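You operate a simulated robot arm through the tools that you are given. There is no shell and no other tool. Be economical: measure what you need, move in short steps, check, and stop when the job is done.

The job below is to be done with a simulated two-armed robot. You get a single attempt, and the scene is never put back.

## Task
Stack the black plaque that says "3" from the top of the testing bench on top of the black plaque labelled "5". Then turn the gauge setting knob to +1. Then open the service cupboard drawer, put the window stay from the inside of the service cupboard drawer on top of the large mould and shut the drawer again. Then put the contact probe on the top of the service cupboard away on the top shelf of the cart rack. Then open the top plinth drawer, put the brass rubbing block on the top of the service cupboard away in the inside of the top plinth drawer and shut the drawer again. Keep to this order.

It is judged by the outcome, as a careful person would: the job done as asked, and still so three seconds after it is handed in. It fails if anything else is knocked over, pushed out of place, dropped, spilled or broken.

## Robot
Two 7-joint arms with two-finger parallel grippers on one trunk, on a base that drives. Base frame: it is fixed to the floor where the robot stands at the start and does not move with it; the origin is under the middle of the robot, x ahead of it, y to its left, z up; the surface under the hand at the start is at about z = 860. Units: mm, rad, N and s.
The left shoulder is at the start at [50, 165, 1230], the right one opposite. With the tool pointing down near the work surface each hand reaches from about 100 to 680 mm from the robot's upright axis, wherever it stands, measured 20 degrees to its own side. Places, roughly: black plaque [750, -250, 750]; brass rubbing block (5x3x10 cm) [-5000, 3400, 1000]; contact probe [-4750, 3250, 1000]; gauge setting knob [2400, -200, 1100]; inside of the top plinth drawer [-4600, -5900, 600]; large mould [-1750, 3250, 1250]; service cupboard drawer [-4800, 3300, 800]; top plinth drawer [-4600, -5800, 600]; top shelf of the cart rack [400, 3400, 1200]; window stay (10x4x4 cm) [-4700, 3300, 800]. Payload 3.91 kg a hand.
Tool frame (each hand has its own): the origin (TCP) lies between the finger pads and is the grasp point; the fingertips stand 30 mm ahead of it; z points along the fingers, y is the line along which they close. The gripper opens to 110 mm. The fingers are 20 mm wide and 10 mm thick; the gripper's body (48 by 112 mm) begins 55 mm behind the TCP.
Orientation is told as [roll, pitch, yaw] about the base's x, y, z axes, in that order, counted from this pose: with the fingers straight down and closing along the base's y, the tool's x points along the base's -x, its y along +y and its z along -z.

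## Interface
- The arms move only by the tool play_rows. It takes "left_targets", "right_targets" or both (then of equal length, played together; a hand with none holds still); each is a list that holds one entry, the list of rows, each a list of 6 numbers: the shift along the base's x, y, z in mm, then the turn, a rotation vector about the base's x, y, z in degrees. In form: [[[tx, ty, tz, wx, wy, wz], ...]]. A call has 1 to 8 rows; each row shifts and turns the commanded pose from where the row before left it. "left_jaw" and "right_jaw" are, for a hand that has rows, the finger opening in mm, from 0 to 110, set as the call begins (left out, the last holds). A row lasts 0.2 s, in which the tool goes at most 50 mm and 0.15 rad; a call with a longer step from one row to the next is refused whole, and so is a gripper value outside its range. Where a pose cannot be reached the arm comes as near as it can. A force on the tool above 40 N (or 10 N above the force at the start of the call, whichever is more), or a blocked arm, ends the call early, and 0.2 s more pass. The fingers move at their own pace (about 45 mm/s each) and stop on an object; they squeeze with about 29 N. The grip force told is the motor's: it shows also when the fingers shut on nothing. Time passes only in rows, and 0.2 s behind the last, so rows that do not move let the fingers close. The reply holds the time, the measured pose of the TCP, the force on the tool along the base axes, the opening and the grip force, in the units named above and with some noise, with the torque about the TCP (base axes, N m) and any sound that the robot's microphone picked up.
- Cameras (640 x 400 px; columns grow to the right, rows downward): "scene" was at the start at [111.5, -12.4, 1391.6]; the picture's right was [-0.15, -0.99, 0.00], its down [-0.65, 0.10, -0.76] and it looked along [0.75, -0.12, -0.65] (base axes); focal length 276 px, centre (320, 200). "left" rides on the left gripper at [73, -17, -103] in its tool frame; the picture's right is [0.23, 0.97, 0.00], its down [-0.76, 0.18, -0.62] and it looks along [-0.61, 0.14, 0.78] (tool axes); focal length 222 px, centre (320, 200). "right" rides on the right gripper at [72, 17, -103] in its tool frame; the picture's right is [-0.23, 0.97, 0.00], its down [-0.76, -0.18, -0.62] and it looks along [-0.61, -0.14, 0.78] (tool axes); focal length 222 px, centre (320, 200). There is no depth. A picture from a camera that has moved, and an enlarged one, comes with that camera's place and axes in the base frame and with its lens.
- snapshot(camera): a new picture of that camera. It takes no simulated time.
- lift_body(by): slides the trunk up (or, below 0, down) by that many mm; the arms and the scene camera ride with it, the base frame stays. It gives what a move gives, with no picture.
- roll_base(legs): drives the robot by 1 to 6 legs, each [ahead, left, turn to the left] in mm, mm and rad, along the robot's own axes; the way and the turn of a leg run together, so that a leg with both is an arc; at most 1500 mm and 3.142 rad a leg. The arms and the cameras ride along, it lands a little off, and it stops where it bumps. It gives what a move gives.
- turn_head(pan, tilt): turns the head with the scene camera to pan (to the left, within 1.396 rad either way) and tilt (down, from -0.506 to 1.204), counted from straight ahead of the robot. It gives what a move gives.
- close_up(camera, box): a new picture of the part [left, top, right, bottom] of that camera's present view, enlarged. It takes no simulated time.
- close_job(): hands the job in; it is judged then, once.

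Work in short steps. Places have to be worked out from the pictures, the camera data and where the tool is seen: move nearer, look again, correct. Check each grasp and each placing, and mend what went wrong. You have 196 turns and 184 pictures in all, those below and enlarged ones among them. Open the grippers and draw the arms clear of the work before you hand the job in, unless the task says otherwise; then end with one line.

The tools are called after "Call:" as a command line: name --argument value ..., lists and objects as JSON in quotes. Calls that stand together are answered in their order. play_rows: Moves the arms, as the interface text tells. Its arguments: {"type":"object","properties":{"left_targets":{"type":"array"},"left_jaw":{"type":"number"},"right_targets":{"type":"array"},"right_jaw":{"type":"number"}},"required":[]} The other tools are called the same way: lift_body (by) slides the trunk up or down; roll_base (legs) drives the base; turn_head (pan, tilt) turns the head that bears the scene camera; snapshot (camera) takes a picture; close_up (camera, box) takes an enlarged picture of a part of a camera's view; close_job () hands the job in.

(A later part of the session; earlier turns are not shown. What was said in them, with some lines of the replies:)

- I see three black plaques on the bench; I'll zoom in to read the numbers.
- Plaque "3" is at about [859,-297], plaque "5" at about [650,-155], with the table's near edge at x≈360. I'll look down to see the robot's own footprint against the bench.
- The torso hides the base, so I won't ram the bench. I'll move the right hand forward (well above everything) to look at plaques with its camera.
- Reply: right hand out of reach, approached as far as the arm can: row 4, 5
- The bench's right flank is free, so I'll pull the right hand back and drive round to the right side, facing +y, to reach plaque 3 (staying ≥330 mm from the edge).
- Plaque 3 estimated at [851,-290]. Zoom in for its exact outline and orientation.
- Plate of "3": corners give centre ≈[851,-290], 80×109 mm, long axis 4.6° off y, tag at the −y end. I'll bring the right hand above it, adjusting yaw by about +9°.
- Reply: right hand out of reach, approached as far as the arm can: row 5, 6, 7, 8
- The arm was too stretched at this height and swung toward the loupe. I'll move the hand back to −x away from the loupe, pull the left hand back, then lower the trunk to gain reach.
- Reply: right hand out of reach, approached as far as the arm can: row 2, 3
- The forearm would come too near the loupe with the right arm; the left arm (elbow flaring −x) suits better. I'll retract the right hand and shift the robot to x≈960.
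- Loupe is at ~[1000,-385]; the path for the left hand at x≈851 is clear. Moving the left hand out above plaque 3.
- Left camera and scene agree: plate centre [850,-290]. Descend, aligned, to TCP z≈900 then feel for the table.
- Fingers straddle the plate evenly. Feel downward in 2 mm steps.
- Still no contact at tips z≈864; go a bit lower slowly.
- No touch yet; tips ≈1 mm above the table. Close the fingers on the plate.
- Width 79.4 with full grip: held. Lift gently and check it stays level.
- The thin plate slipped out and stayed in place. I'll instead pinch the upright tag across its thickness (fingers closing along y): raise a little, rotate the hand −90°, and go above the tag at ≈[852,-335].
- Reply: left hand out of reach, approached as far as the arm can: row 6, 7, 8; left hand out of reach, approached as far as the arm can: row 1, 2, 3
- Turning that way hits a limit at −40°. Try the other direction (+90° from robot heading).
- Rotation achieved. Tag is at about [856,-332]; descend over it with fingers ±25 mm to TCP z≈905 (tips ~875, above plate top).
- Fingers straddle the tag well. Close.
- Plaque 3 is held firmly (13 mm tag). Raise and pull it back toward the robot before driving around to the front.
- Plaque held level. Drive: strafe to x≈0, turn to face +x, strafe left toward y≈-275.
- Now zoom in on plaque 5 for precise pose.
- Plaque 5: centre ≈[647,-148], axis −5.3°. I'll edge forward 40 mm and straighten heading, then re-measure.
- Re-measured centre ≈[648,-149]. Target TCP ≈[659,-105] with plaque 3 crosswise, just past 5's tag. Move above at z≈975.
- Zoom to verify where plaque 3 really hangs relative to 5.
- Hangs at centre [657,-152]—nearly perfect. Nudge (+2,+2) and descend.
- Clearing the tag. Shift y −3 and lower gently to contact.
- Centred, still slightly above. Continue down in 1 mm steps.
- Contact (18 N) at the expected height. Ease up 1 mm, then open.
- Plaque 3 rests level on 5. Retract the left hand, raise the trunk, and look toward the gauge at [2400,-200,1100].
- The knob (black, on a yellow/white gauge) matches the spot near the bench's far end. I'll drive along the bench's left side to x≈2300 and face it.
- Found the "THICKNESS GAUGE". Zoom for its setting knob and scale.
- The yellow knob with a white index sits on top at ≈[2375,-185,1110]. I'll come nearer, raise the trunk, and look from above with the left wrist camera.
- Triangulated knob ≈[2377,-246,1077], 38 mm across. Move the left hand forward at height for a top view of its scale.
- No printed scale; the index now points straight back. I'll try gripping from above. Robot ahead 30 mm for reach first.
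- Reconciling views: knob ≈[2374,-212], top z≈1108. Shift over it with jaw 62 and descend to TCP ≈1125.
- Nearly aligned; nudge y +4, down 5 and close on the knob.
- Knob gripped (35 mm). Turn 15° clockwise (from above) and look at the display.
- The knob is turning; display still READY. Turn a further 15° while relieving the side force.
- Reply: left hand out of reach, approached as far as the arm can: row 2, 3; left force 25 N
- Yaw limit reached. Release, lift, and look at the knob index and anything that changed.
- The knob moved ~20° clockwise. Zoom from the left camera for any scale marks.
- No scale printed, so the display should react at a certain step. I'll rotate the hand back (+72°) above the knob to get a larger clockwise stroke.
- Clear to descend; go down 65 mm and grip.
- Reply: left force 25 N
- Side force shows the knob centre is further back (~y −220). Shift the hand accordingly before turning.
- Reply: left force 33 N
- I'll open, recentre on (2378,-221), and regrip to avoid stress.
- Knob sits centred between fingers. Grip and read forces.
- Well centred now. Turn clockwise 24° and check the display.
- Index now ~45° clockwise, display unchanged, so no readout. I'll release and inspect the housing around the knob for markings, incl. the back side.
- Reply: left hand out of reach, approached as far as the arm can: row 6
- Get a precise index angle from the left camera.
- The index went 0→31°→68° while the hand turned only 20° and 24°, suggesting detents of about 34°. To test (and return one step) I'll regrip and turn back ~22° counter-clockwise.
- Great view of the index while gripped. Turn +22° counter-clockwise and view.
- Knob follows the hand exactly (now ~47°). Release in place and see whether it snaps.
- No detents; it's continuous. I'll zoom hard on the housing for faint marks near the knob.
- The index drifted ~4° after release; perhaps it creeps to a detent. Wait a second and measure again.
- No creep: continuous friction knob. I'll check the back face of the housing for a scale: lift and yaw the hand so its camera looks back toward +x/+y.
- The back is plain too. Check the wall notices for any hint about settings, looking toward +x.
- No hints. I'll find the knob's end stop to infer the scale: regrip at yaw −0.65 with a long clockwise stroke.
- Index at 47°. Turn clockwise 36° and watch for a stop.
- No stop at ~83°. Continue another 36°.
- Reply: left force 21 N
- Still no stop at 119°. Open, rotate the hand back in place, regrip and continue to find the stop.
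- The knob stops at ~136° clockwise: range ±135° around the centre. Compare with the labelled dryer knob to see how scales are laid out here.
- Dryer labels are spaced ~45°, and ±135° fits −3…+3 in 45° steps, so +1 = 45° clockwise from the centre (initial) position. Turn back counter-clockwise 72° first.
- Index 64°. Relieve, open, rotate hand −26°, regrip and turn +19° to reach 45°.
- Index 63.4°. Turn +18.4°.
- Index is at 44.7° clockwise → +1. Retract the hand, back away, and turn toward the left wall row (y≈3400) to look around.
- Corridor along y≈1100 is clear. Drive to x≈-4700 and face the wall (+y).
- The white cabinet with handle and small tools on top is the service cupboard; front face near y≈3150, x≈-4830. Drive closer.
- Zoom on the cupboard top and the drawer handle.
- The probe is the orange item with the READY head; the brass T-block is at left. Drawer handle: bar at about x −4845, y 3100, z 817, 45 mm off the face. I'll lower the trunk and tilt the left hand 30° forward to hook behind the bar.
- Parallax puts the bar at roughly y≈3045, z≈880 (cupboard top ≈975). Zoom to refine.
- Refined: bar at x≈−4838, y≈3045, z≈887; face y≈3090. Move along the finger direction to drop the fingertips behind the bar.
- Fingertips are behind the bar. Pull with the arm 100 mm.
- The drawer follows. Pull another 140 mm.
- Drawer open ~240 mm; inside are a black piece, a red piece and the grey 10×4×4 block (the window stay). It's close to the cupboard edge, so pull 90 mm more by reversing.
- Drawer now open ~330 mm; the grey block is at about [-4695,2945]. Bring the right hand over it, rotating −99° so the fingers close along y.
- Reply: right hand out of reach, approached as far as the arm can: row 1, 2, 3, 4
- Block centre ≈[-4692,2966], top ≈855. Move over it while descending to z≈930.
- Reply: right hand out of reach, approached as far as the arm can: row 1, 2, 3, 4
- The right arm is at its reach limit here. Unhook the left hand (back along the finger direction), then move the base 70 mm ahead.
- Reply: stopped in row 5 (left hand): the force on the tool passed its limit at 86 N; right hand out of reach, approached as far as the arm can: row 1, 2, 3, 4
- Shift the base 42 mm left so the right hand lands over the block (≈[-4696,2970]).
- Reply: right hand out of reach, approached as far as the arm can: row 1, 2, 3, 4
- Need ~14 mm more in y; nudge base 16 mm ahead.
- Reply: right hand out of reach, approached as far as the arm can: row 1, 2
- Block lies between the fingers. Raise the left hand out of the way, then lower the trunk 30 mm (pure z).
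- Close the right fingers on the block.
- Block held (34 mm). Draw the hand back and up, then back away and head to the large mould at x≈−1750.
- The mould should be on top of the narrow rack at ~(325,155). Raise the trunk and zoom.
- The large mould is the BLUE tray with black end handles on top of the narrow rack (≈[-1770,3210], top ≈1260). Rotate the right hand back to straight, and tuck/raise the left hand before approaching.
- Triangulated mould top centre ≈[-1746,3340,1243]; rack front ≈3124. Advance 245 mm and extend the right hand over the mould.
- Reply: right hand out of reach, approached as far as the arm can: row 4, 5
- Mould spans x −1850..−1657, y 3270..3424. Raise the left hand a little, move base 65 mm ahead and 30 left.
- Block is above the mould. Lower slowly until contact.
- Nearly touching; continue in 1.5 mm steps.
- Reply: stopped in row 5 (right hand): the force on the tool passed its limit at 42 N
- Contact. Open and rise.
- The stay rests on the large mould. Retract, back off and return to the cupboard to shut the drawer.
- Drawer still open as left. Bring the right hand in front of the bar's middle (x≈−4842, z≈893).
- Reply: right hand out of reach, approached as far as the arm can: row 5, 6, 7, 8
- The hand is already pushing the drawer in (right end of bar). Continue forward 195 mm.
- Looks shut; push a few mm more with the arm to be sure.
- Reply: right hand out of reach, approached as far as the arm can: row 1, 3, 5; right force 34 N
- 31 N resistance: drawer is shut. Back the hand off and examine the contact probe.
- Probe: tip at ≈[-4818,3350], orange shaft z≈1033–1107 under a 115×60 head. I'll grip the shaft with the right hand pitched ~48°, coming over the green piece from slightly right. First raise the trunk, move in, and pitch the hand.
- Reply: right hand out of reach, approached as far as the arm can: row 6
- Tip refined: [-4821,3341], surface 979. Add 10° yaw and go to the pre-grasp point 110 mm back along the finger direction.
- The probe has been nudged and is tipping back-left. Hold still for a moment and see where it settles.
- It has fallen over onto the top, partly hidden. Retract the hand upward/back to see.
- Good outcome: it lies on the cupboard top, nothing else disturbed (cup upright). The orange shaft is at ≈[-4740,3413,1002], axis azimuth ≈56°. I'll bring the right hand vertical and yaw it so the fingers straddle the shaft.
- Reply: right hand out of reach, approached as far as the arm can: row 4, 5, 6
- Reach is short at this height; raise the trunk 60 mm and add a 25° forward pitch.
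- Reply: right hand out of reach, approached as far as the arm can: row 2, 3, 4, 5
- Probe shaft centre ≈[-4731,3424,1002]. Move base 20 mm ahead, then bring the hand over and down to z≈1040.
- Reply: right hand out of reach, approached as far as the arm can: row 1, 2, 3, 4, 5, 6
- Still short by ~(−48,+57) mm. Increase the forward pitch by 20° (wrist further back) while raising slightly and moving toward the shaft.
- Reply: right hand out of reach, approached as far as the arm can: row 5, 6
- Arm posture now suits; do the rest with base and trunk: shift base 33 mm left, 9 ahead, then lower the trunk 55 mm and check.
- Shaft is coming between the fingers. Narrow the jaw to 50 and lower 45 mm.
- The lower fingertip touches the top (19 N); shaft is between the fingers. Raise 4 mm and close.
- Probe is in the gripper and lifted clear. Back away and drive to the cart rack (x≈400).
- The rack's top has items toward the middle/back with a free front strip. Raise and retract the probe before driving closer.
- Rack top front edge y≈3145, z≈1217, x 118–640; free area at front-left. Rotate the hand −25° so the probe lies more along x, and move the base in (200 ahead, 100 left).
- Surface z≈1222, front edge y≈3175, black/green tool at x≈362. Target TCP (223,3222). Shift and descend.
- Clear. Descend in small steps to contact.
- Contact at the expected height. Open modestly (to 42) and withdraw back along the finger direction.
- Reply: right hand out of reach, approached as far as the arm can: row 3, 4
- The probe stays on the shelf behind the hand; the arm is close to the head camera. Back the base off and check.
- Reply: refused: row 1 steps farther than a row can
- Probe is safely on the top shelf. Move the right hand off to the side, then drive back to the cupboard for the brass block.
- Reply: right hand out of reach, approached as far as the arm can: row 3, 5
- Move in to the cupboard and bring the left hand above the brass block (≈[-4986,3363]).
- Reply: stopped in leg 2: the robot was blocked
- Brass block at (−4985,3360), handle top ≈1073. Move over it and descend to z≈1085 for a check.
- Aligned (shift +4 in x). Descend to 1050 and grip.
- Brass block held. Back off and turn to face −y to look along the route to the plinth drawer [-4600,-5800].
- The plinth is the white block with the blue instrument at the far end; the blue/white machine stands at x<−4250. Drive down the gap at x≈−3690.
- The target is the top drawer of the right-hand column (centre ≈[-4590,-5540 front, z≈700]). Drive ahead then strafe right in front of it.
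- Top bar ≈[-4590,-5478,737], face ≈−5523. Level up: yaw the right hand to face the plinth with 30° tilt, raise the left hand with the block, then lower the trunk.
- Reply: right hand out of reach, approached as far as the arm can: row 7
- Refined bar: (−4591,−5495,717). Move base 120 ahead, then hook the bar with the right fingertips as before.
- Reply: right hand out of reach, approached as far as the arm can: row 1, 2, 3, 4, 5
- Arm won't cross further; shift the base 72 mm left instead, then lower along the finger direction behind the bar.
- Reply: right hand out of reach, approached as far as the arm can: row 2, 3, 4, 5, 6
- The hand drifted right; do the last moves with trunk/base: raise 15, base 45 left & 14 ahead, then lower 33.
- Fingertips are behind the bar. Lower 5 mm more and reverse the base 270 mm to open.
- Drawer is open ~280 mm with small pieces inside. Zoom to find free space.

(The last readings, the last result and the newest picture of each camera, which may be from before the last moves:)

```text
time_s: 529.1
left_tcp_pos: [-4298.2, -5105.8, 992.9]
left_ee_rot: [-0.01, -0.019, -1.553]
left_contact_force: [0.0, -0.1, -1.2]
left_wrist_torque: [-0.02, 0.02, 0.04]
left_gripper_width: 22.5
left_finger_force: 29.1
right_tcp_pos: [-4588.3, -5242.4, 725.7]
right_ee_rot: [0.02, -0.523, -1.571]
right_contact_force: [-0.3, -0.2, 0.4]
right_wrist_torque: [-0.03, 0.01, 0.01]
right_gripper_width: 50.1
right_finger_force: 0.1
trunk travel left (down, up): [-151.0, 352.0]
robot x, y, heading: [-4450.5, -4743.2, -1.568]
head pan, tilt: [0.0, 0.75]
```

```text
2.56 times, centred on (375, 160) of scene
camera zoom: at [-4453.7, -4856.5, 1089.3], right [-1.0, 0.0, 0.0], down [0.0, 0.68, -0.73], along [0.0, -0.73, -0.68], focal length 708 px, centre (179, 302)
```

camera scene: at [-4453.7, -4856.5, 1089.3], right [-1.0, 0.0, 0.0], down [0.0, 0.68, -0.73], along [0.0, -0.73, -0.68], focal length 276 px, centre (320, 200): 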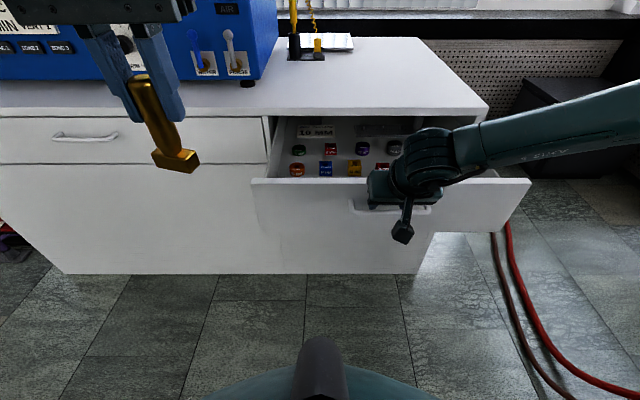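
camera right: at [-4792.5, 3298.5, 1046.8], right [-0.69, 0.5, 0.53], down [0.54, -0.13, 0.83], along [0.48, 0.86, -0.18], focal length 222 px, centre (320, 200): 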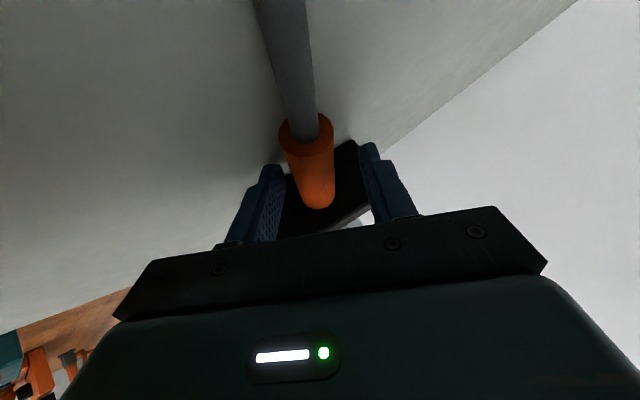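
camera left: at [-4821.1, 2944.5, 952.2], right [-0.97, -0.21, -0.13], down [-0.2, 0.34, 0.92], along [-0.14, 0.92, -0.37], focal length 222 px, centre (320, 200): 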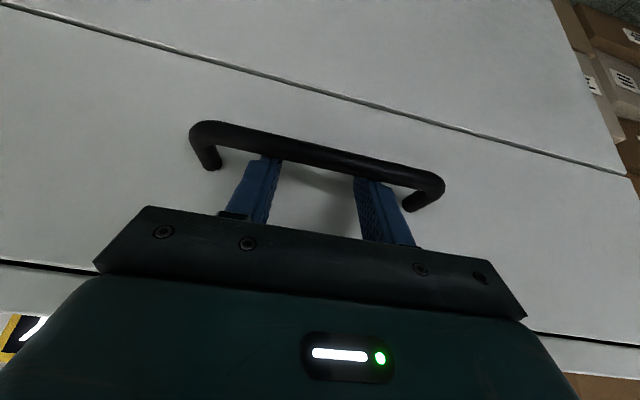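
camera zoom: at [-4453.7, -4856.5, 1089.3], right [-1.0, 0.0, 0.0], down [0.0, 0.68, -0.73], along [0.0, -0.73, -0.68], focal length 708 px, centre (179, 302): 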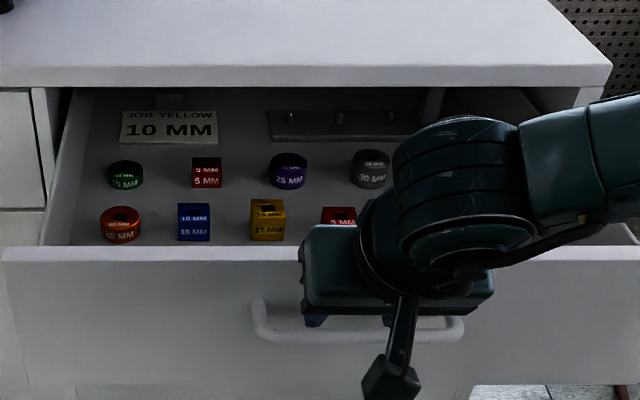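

There may be free space to the right, hidden by the arm. Unhook the right hand, withdraw it, raise the trunk, and look from above.

Call:
play_rows --right_targets '[[[0, 0, 12, 0, 0, 0], [0, 15, 26, 0, 0, 0], [-10, 20, 34, 0, 0, 0], [-30, 10, 30, 0, 0, 0], [-40, 0, 20, 0, 0, 0], [-40, 0, 0, 0, 0, 0]]]'

Call:
lift_body --by 300

Call:
turn_head --pan -0.15 --tilt 0.95

Call:
snapshot --camera "scene"

```text
time_s: 530.5
left_tcp_pos: [-4299.4, -5104.9, 992.4]
left_ee_rot: [-0.011, -0.018, -1.553]
left_contact_force: [0.5, 0.3, -1.9]
left_wrist_torque: [0.01, 0.05, 0.01]
left_gripper_width: 22.5
left_finger_force: 28.9
right_tcp_pos: [-4709.7, -5198.3, 848.7]
right_ee_rot: [0.021, -0.522, -1.571]
right_contact_force: [-0.4, -0.6, 0.1]
right_wrist_torque: [-0.01, -0.02, 0.0]
right_gripper_width: 50.0
right_finger_force: 0.1
trunk travel left (down, up): [-151.0, 352.0]
robot x, y, heading: [-4451.4, -4748.4, -1.575]
head pan, tilt: [0.0, 0.75]
```

```text
time_s: 533.5
left_tcp_pos: [-4297.8, -5106.2, 1291.4]
left_ee_rot: [-0.01, -0.017, -1.554]
left_contact_force: [0.0, 0.5, -1.4]
left_wrist_torque: [0.0, -0.02, 0.0]
left_gripper_width: 22.3
left_finger_force: 29.7
right_tcp_pos: [-4709.9, -5197.2, 1148.2]
right_ee_rot: [0.019, -0.525, -1.574]
right_contact_force: [0.0, 0.0, 0.4]
right_wrist_torque: [-0.01, 0.0, 0.01]
right_gripper_width: 49.8
right_finger_force: 0.0
trunk travel left (down, up): [-451.0, 52.0]
robot x, y, heading: [-4453.8, -4746.0, -1.574]
head pan, tilt: [0.0, 0.75]
```

```text
time_s: 534.3
left_tcp_pos: [-4298.5, -5105.7, 1292.0]
left_ee_rot: [-0.01, -0.019, -1.552]
left_contact_force: [0.6, -0.9, -1.7]
left_wrist_torque: [-0.05, -0.02, 0.0]
left_gripper_width: 22.5
left_finger_force: 29.1
right_tcp_pos: [-4709.0, -5198.3, 1148.4]
right_ee_rot: [0.019, -0.522, -1.574]
right_contact_force: [-0.3, -0.4, 0.6]
right_wrist_torque: [-0.01, -0.01, -0.01]
right_gripper_width: 49.9
right_finger_force: 0.1
trunk travel left (down, up): [-451.0, 52.0]
robot x, y, heading: [-4449.2, -4746.3, -1.575]
head pan, tilt: [-0.15, 0.949]
```

```text
8 pictures are left
camera scene: at [-4464.4, -4845.6, 1373.8], right [-0.99, 0.15, 0.0], down [0.12, 0.8, -0.58], along [-0.09, -0.58, -0.81], focal length 276 px, centre (320, 200)
```

scene: 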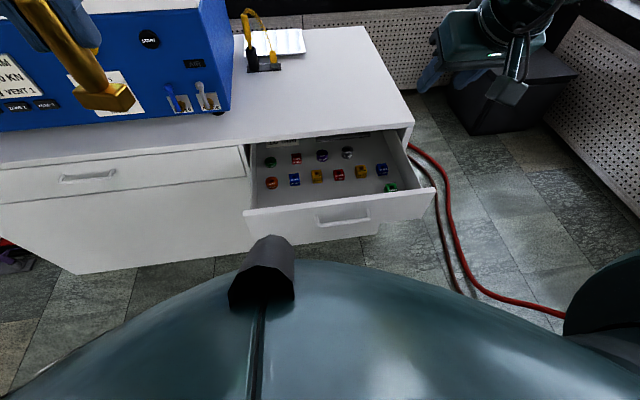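

Face top is z≈766 (y≈−5256), floor ≈625, so the 100 mm block can stand. Free strip lies in front of the front row (y −5440…−5280). Target TCP (−4450,−5365). Reposition and lower partway.

Call:
roll_base --legs '[[105, -100, 0]]'

Call:
lift_body --by -230

Call:
play_rows --left_targets '[[[-7, -20, -22, 0, 0, 0], [-7, -20, -22, 0, 0, 0], [-7, -20, -22, 0, 0, 0], [-7, -20, -22, 0, 0, 0], [-7, -20, -22, 0, 0, 0], [-7, -20, -22, 0, 0, 0], [-7, -20, -22, 0, 0, 0], [-4, -15, -10, 0, 0, 0]]]'

Call:
turn_head --pan 0.1 --tilt 0.95

Call:
snapshot --camera "scene"

```text
time_s: 535.8
left_tcp_pos: [-4397.8, -5211.2, 1292.6]
left_ee_rot: [-0.011, -0.016, -1.552]
left_contact_force: [0.0, 0.3, -2.4]
left_wrist_torque: [-0.01, -0.03, 0.01]
left_gripper_width: 22.4
left_finger_force: 28.6
right_tcp_pos: [-4808.4, -5302.6, 1148.3]
right_ee_rot: [0.019, -0.524, -1.572]
right_contact_force: [0.3, -0.9, 0.3]
right_wrist_torque: [0.0, 0.01, 0.01]
right_gripper_width: 50.0
right_finger_force: 0.1
trunk travel left (down, up): [-451.0, 52.0]
robot x, y, heading: [-4552.8, -4847.4, -1.569]
head pan, tilt: [-0.15, 0.949]
```

```text
time_s: 538.2
left_tcp_pos: [-4398.6, -5210.3, 1063.2]
left_ee_rot: [-0.011, -0.019, -1.551]
left_contact_force: [0.1, -0.1, -1.2]
left_wrist_torque: [-0.03, 0.0, 0.01]
left_gripper_width: 22.6
left_finger_force: 29.4
right_tcp_pos: [-4808.0, -5302.8, 918.4]
right_ee_rot: [0.019, -0.522, -1.574]
right_contact_force: [-0.5, -0.2, 0.5]
right_wrist_torque: [0.02, -0.01, -0.02]
right_gripper_width: 49.9
right_finger_force: 0.1
trunk travel left (down, up): [-221.0, 282.0]
robot x, y, heading: [-4555.0, -4850.8, -1.573]
head pan, tilt: [-0.15, 0.949]
```

```text
time_s: 540.0
left_tcp_pos: [-4450.2, -5365.7, 898.0]
left_ee_rot: [-0.009, -0.018, -1.554]
left_contact_force: [-0.4, 0.5, -1.2]
left_wrist_torque: [0.0, 0.0, 0.03]
left_gripper_width: 22.6
left_finger_force: 28.7
right_tcp_pos: [-4808.8, -5303.2, 918.4]
right_ee_rot: [0.018, -0.525, -1.573]
right_contact_force: [0.8, 0.5, -0.8]
right_wrist_torque: [0.0, 0.04, 0.0]
right_gripper_width: 50.2
right_finger_force: 0.1
trunk travel left (down, up): [-221.0, 282.0]
robot x, y, heading: [-4550.3, -4849.5, -1.574]
head pan, tilt: [-0.15, 0.949]
```

```text
time_s: 540.8
left_tcp_pos: [-4449.3, -5364.8, 899.4]
left_ee_rot: [-0.011, -0.02, -1.555]
left_contact_force: [-0.3, -0.1, -1.6]
left_wrist_torque: [-0.01, 0.02, 0.02]
left_gripper_width: 22.7
left_finger_force: 29.4
right_tcp_pos: [-4808.4, -5303.0, 918.3]
right_ee_rot: [0.02, -0.524, -1.574]
right_contact_force: [-0.2, 0.5, 0.7]
right_wrist_torque: [-0.02, 0.01, 0.01]
right_gripper_width: 50.4
right_finger_force: 0.1
trunk travel left (down, up): [-221.0, 282.0]
robot x, y, heading: [-4551.6, -4847.1, -1.571]
head pan, tilt: [0.099, 0.949]
```

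```text
7 pictures are left
camera scene: at [-4546.3, -4950.9, 1143.8], right [-1.0, -0.1, 0.0], down [-0.08, 0.81, -0.58], along [0.06, -0.58, -0.81], focal length 276 px, centre (320, 200)
```

scene: 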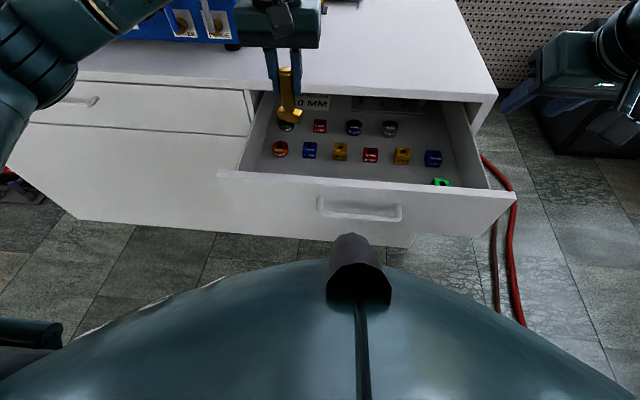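

Positions confirmed (pieces at y≈−5460, floor ≈625). Descend with the left arm only to z≈718.

Call:
play_rows --left_targets '[[[0, 0, -30, 0, 0, 0], [0, 0, -30, 0, 0, 0], [0, 0, -30, 0, 0, 0], [0, 0, -30, 0, 0, 0], [0, 0, -30, 0, 0, 0], [0, 0, -20, 0, 0, 0], [0, 0, -10, 0, 0, 0]]]'

Call:
close_up --camera "scene" --box '[200, 40, 480, 215]'

```text
time_s: 542.4
left_tcp_pos: [-4450.7, -5366.3, 717.4]
left_ee_rot: [-0.008, -0.016, -1.553]
left_contact_force: [0.5, -0.1, -1.4]
left_wrist_torque: [0.01, 0.0, 0.02]
left_gripper_width: 22.5
left_finger_force: 29.3
right_tcp_pos: [-4808.4, -5302.9, 918.4]
right_ee_rot: [0.02, -0.525, -1.571]
right_contact_force: [-0.9, 0.7, 0.4]
right_wrist_torque: [0.01, 0.03, 0.0]
right_gripper_width: 49.8
right_finger_force: 0.1
trunk travel left (down, up): [-221.0, 282.0]
robot x, y, heading: [-4550.0, -4845.5, -1.571]
head pan, tilt: [0.099, 0.949]
```

```text
2.29 times, centred on (340, 128) of scene
camera zoom: at [-4546.2, -4951.0, 1143.8], right [-1.0, -0.1, 0.0], down [-0.08, 0.81, -0.58], along [0.06, -0.58, -0.81], focal length 632 px, centre (274, 366)
```

zoom: 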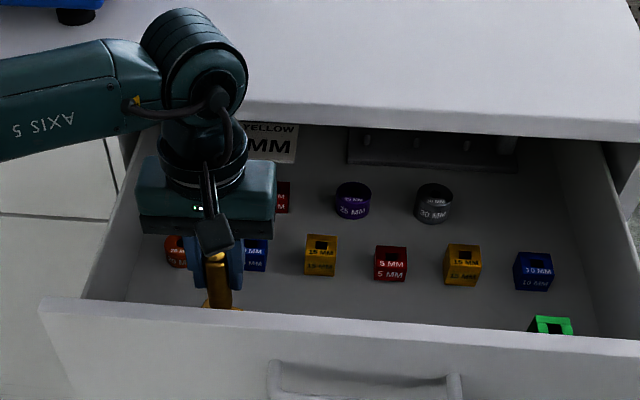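

Good; nothing touched. Lower gently to the drawer floor.

Call:
play_rows --left_targets '[[[0, 0, -6, 0, 0, 0], [0, 0, -5, 0, 0, 0], [0, 0, -3, 0, 0, 0], [0, 0, -3, 0, 0, 0], [0, 0, -2, 0, 0, 0], [0, 0, -2, 0, 0, 0], [0, 0, -2, 0, 0, 0], [0, 0, -2, 0, 0, 0]]]'

```text
time_s: 544.2
left_tcp_pos: [-4451.9, -5369.7, 701.2]
left_ee_rot: [-0.014, -0.031, -1.552]
left_contact_force: [2.4, -1.2, 13.5]
left_wrist_torque: [0.04, -0.52, -0.03]
left_gripper_width: 22.6
left_finger_force: 28.9
right_tcp_pos: [-4808.1, -5302.4, 919.0]
right_ee_rot: [0.019, -0.525, -1.572]
right_contact_force: [0.0, 0.4, -0.6]
right_wrist_torque: [-0.01, 0.01, 0.02]
right_gripper_width: 50.1
right_finger_force: 0.0
trunk travel left (down, up): [-221.0, 282.0]
robot x, y, heading: [-4555.3, -4850.5, -1.57]
head pan, tilt: [0.099, 0.949]
stopped in row 8 (left hand): the force on the tool passed its limit at 41 N (the readings are from after the stop); the commanded pose is now the measured one
```

Floor contact. Ease up, open, and rise out.

Call:
play_rows --left_targets '[[[0, 2, 1.5, 0, 0, 0], [0, 0, 0, 0, 0, 0]]]'

Call:
play_rows --left_targets '[[[0, 0, 0, 0, 0, 0], [0, 0, 0, 0, 0, 0], [0, 0, 0, 0, 0, 0], [0, 0, 15, 0, 0, 0], [0, 0, 30, 0, 0, 0], [0, 0, 40, 0, 0, 0], [0, 0, 40, 0, 0, 0], [0, 10, 40, 0, 0, 0]]]' --left_jaw 58

Call:
close_up --camera "scene" --box '[200, 40, 480, 215]'

```text
time_s: 544.8
left_tcp_pos: [-4451.6, -5367.0, 700.7]
left_ee_rot: [-0.013, -0.026, -1.553]
left_contact_force: [0.1, -2.9, 10.3]
left_wrist_torque: [-0.17, -0.38, -0.09]
left_gripper_width: 22.5
left_finger_force: 28.4
right_tcp_pos: [-4807.7, -5302.8, 917.1]
right_ee_rot: [0.019, -0.525, -1.572]
right_contact_force: [-0.6, 0.5, -0.2]
right_wrist_torque: [-0.01, -0.02, -0.01]
right_gripper_width: 50.3
right_finger_force: 0.0
trunk travel left (down, up): [-221.0, 282.0]
robot x, y, heading: [-4552.7, -4851.6, -1.572]
head pan, tilt: [0.099, 0.949]
```

```text
time_s: 546.6
left_tcp_pos: [-4453.1, -5356.5, 863.4]
left_ee_rot: [-0.011, -0.024, -1.551]
left_contact_force: [0.1, 0.3, -1.0]
left_wrist_torque: [-0.01, -0.02, 0.0]
left_gripper_width: 58.1
left_finger_force: 0.0
right_tcp_pos: [-4808.1, -5302.1, 917.6]
right_ee_rot: [0.02, -0.524, -1.57]
right_contact_force: [-0.6, -0.3, -0.1]
right_wrist_torque: [0.02, -0.01, -0.01]
right_gripper_width: 50.3
right_finger_force: 0.0
trunk travel left (down, up): [-221.0, 282.0]
robot x, y, heading: [-4552.9, -4850.6, -1.571]
head pan, tilt: [0.099, 0.949]
```

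```text
2.29 times, centred on (340, 128) of scene
camera zoom: at [-4546.2, -4950.6, 1143.8], right [-1.0, -0.1, 0.0], down [-0.08, 0.81, -0.58], along [0.06, -0.58, -0.81], focal length 632 px, centre (274, 366)
```

zoom: 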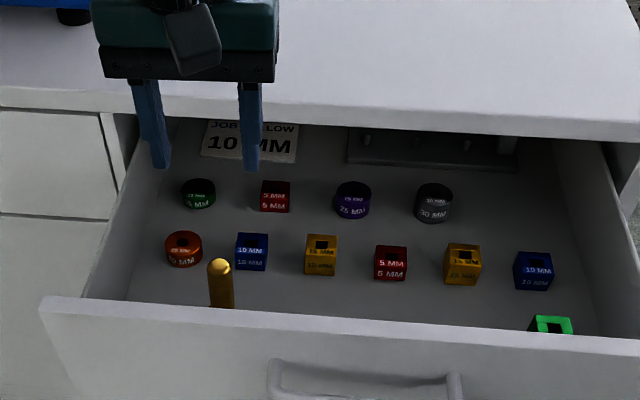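

Block stands clear of the other pieces. Now shut the drawer: bring the left hand (jaw closed) in front of the face and lower it.

Call:
play_rows --left_targets '[[[-5, 30, 0, 0, 0, 0], [-5, 35, 0, 0, 0, 0], [-5, 35, 0, 0, 0, 0], [-6, 35, 0, 0, 0, 0], [-6, 27, -10, 0, 0, 0], [0, 0, -40, 0, 0, 0], [0, 0, -40, 0, 0, 0], [0, 0, -28, 0, 0, 0]]]' --left_jaw 10

Call:
roll_base --legs '[[40, 0, 0]]'

Call:
play_rows --left_targets '[[[0, -10, 0, 0, 0, 0], [0, -14, 0, 0, 0, 0], [0, -16, 0, 0, 0, 0], [0, -18, 0, 0, 0, 0], [0, -20, 0, 0, 0, 0], [0, -20, 0, 0, 0, 0], [0, -20, 0, 0, 0, 0], [0, -20, 0, 0, 0, 0]]]'

Call:
snapshot --camera "scene"

```text
time_s: 548.4
left_tcp_pos: [-4480.2, -5193.2, 745.6]
left_ee_rot: [-0.013, -0.026, -1.551]
left_contact_force: [0.7, -0.1, 0.6]
left_wrist_torque: [0.01, -0.02, 0.02]
left_gripper_width: 9.9
left_finger_force: 0.0
right_tcp_pos: [-4808.6, -5302.1, 918.8]
right_ee_rot: [0.018, -0.523, -1.574]
right_contact_force: [1.2, -0.8, 0.0]
right_wrist_torque: [-0.01, 0.0, -0.02]
right_gripper_width: 50.0
right_finger_force: 0.1
trunk travel left (down, up): [-221.0, 282.0]
robot x, y, heading: [-4550.1, -4848.0, -1.572]
head pan, tilt: [0.099, 0.949]
```

```text
time_s: 549.3
left_tcp_pos: [-4479.2, -5232.8, 744.7]
left_ee_rot: [-0.012, -0.026, -1.549]
left_contact_force: [-0.5, 0.1, -0.1]
left_wrist_torque: [0.0, -0.04, -0.03]
left_gripper_width: 10.1
left_finger_force: 0.0
right_tcp_pos: [-4808.4, -5342.7, 918.8]
right_ee_rot: [0.019, -0.523, -1.57]
right_contact_force: [0.0, -1.0, 0.1]
right_wrist_torque: [0.01, -0.04, -0.01]
right_gripper_width: 50.2
right_finger_force: 0.0
trunk travel left (down, up): [-221.0, 282.0]
robot x, y, heading: [-4552.6, -4887.7, -1.571]
head pan, tilt: [0.099, 0.949]
```

```text
time_s: 551.1
left_tcp_pos: [-4479.1, -5370.9, 746.3]
left_ee_rot: [-0.014, -0.025, -1.55]
left_contact_force: [-0.1, 0.1, 0.9]
left_wrist_torque: [0.0, 0.04, 0.0]
left_gripper_width: 9.9
left_finger_force: 0.1
right_tcp_pos: [-4808.4, -5341.6, 917.8]
right_ee_rot: [0.019, -0.524, -1.572]
right_contact_force: [-0.6, 0.6, -0.5]
right_wrist_torque: [0.04, 0.02, 0.02]
right_gripper_width: 50.0
right_finger_force: 0.1
trunk travel left (down, up): [-221.0, 282.0]
robot x, y, heading: [-4550.2, -4886.7, -1.573]
head pan, tilt: [0.099, 0.949]
```

```text
4 pictures are left
camera scene: at [-4546.2, -4989.8, 1143.8], right [-1.0, -0.1, 0.0], down [-0.08, 0.81, -0.58], along [0.06, -0.58, -0.81], focal length 276 px, centre (320, 200)
```

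scene: 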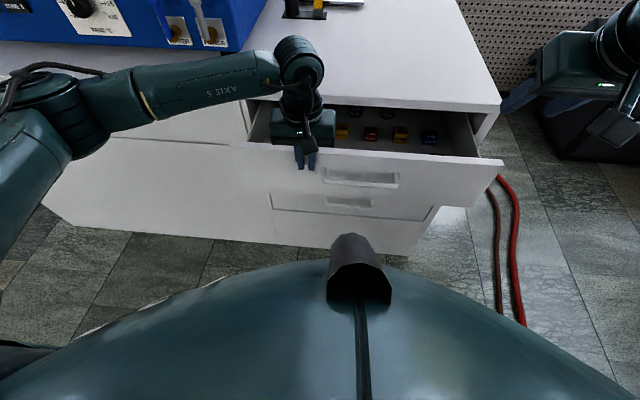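

The drawer slides in. Continue pushing.

Call:
play_rows --left_targets '[[[0, -14, 0, 0, 0, 0], [0, -18, 0, 0, 0, 0], [0, -18, 0, 0, 0, 0], [0, -18, 0, 0, 0, 0], [0, -18, 0, 0, 0, 0], [0, -18, 0, 0, 0, 0], [0, -16, 0, 0, 0, 0], [0, -14, 0, 0, 0, 0]]]'

Call:
play_rows --left_targets '[[[0, -8, 0, 0, 0, 0], [0, -8, 0, 0, 0, 0], [0, -6, 0, 0, 0, 0], [0, -6, 0, 0, 0, 0], [0, -5, 0, 0, 0, 0]]]'

```text
time_s: 552.9
left_tcp_pos: [-4478.2, -5504.4, 746.7]
left_ee_rot: [-0.011, -0.028, -1.552]
left_contact_force: [-0.2, 0.0, 0.8]
left_wrist_torque: [0.03, 0.01, -0.01]
left_gripper_width: 10.0
left_finger_force: 0.0
right_tcp_pos: [-4807.1, -5342.1, 918.4]
right_ee_rot: [0.018, -0.524, -1.571]
right_contact_force: [0.2, 0.0, 0.2]
right_wrist_torque: [-0.02, 0.02, 0.0]
right_gripper_width: 50.1
right_finger_force: 0.1
trunk travel left (down, up): [-221.0, 282.0]
robot x, y, heading: [-4551.8, -4888.2, -1.572]
head pan, tilt: [0.099, 0.949]
```

```text
time_s: 554.1
left_tcp_pos: [-4480.6, -5527.6, 746.4]
left_ee_rot: [-0.013, -0.013, -1.555]
left_contact_force: [-0.1, 37.2, -2.6]
left_wrist_torque: [-0.36, -0.07, -0.69]
left_gripper_width: 9.5
left_finger_force: 0.0
left hand out of reach, approached as far as the arm can: row 5
right_tcp_pos: [-4807.6, -5340.3, 919.8]
right_ee_rot: [0.019, -0.528, -1.571]
right_contact_force: [-0.5, -0.5, 0.1]
right_wrist_torque: [-0.01, 0.0, 0.0]
right_gripper_width: 50.2
right_finger_force: 0.0
trunk travel left (down, up): [-221.0, 282.0]
robot x, y, heading: [-4554.0, -4887.8, -1.574]
head pan, tilt: [0.099, 0.949]
```

37 N at TCP y −5528: the drawer has met its stop. Withdraw the hand and verify.

Call:
play_rows --left_targets '[[[0, 20, 0, 0, 0, 0], [0, 40, 0, 0, 0, 0], [0, 40, 0, 0, 0, 0], [0, 40, 10, 0, 0, 0], [0, 40, 30, 0, 0, 0], [0, 30, 40, 0, 0, 0]]]' --left_jaw 80

Call:
snapshot --camera "scene"

```text
time_s: 555.5
left_tcp_pos: [-4476.4, -5321.1, 826.2]
left_ee_rot: [-0.014, -0.026, -1.549]
left_contact_force: [0.8, -0.2, 0.0]
left_wrist_torque: [0.0, 0.02, 0.01]
left_gripper_width: 80.1
left_finger_force: 0.0
right_tcp_pos: [-4807.3, -5342.1, 918.5]
right_ee_rot: [0.02, -0.525, -1.572]
right_contact_force: [-0.7, 0.6, 0.6]
right_wrist_torque: [0.0, 0.03, -0.01]
right_gripper_width: 50.1
right_finger_force: 0.0
trunk travel left (down, up): [-221.0, 282.0]
robot x, y, heading: [-4552.4, -4887.9, -1.571]
head pan, tilt: [0.099, 0.949]
```

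```text
3 pictures are left
camera scene: at [-4546.2, -4989.5, 1143.8], right [-1.0, -0.1, 0.0], down [-0.08, 0.81, -0.58], along [0.06, -0.58, -0.81], focal length 276 px, centre (320, 200)
```

scene: 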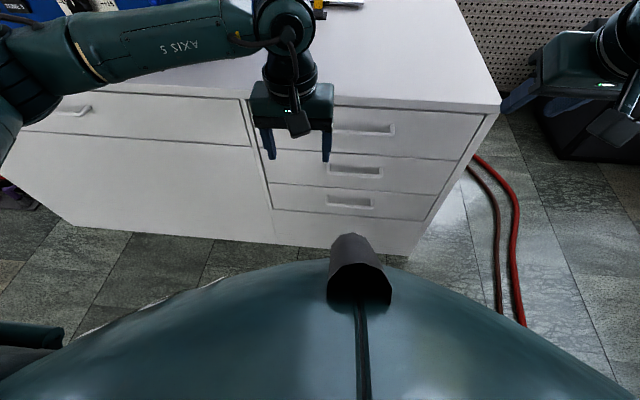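

The drawer is flush and shut. Open both grippers, back the robot away from the work, and hand in.

Call:
roll_base --legs '[[-300, 0, 0]]'

Call:
play_rows --right_targets '[[[0, 0, 0, 0, 0, 0], [0, 0, 0, 0, 0, 0], [0, 0, 0, 0, 0, 0]]]' --right_jaw 100

Call:
close_job

```text
time_s: 557.5
left_tcp_pos: [-4476.5, -5018.7, 825.3]
left_ee_rot: [-0.012, -0.024, -1.552]
left_contact_force: [0.3, 0.6, -0.2]
left_wrist_torque: [-0.03, 0.0, 0.0]
left_gripper_width: 80.0
left_finger_force: 0.1
right_tcp_pos: [-4807.9, -5038.3, 918.6]
right_ee_rot: [0.02, -0.525, -1.573]
right_contact_force: [0.1, 0.2, -0.9]
right_wrist_torque: [0.02, -0.03, 0.02]
right_gripper_width: 50.1
right_finger_force: 0.0
trunk travel left (down, up): [-221.0, 282.0]
robot x, y, heading: [-4544.7, -4588.7, -1.574]
head pan, tilt: [0.099, 0.949]
```

```text
time_s: 558.3
left_tcp_pos: [-4476.7, -5018.2, 826.7]
left_ee_rot: [-0.013, -0.025, -1.552]
left_contact_force: [0.2, 0.7, -1.0]
left_wrist_torque: [-0.03, -0.02, 0.0]
left_gripper_width: 80.0
left_finger_force: 0.0
right_tcp_pos: [-4808.3, -5040.0, 918.2]
right_ee_rot: [0.021, -0.524, -1.574]
right_contact_force: [0.2, -0.1, -0.1]
right_wrist_torque: [0.02, -0.01, -0.01]
right_gripper_width: 99.8
right_finger_force: 0.0
trunk travel left (down, up): [-221.0, 282.0]
robot x, y, heading: [-4555.2, -4583.9, -1.571]
head pan, tilt: [0.099, 0.949]
```

```text
The job is handed in.
```

All five steps were carried out in order and the job is handed in, but the gauge knob setting is my guess: it has no printed scale and the display never changed, so I set +1 as 45° clockwise, which is one third of its travel to the clockwise stop; while picking up the contact probe I also knocked it over on the cupboard top (nothing else there moved), and it now lies on its side on the cart rack's top shelf.
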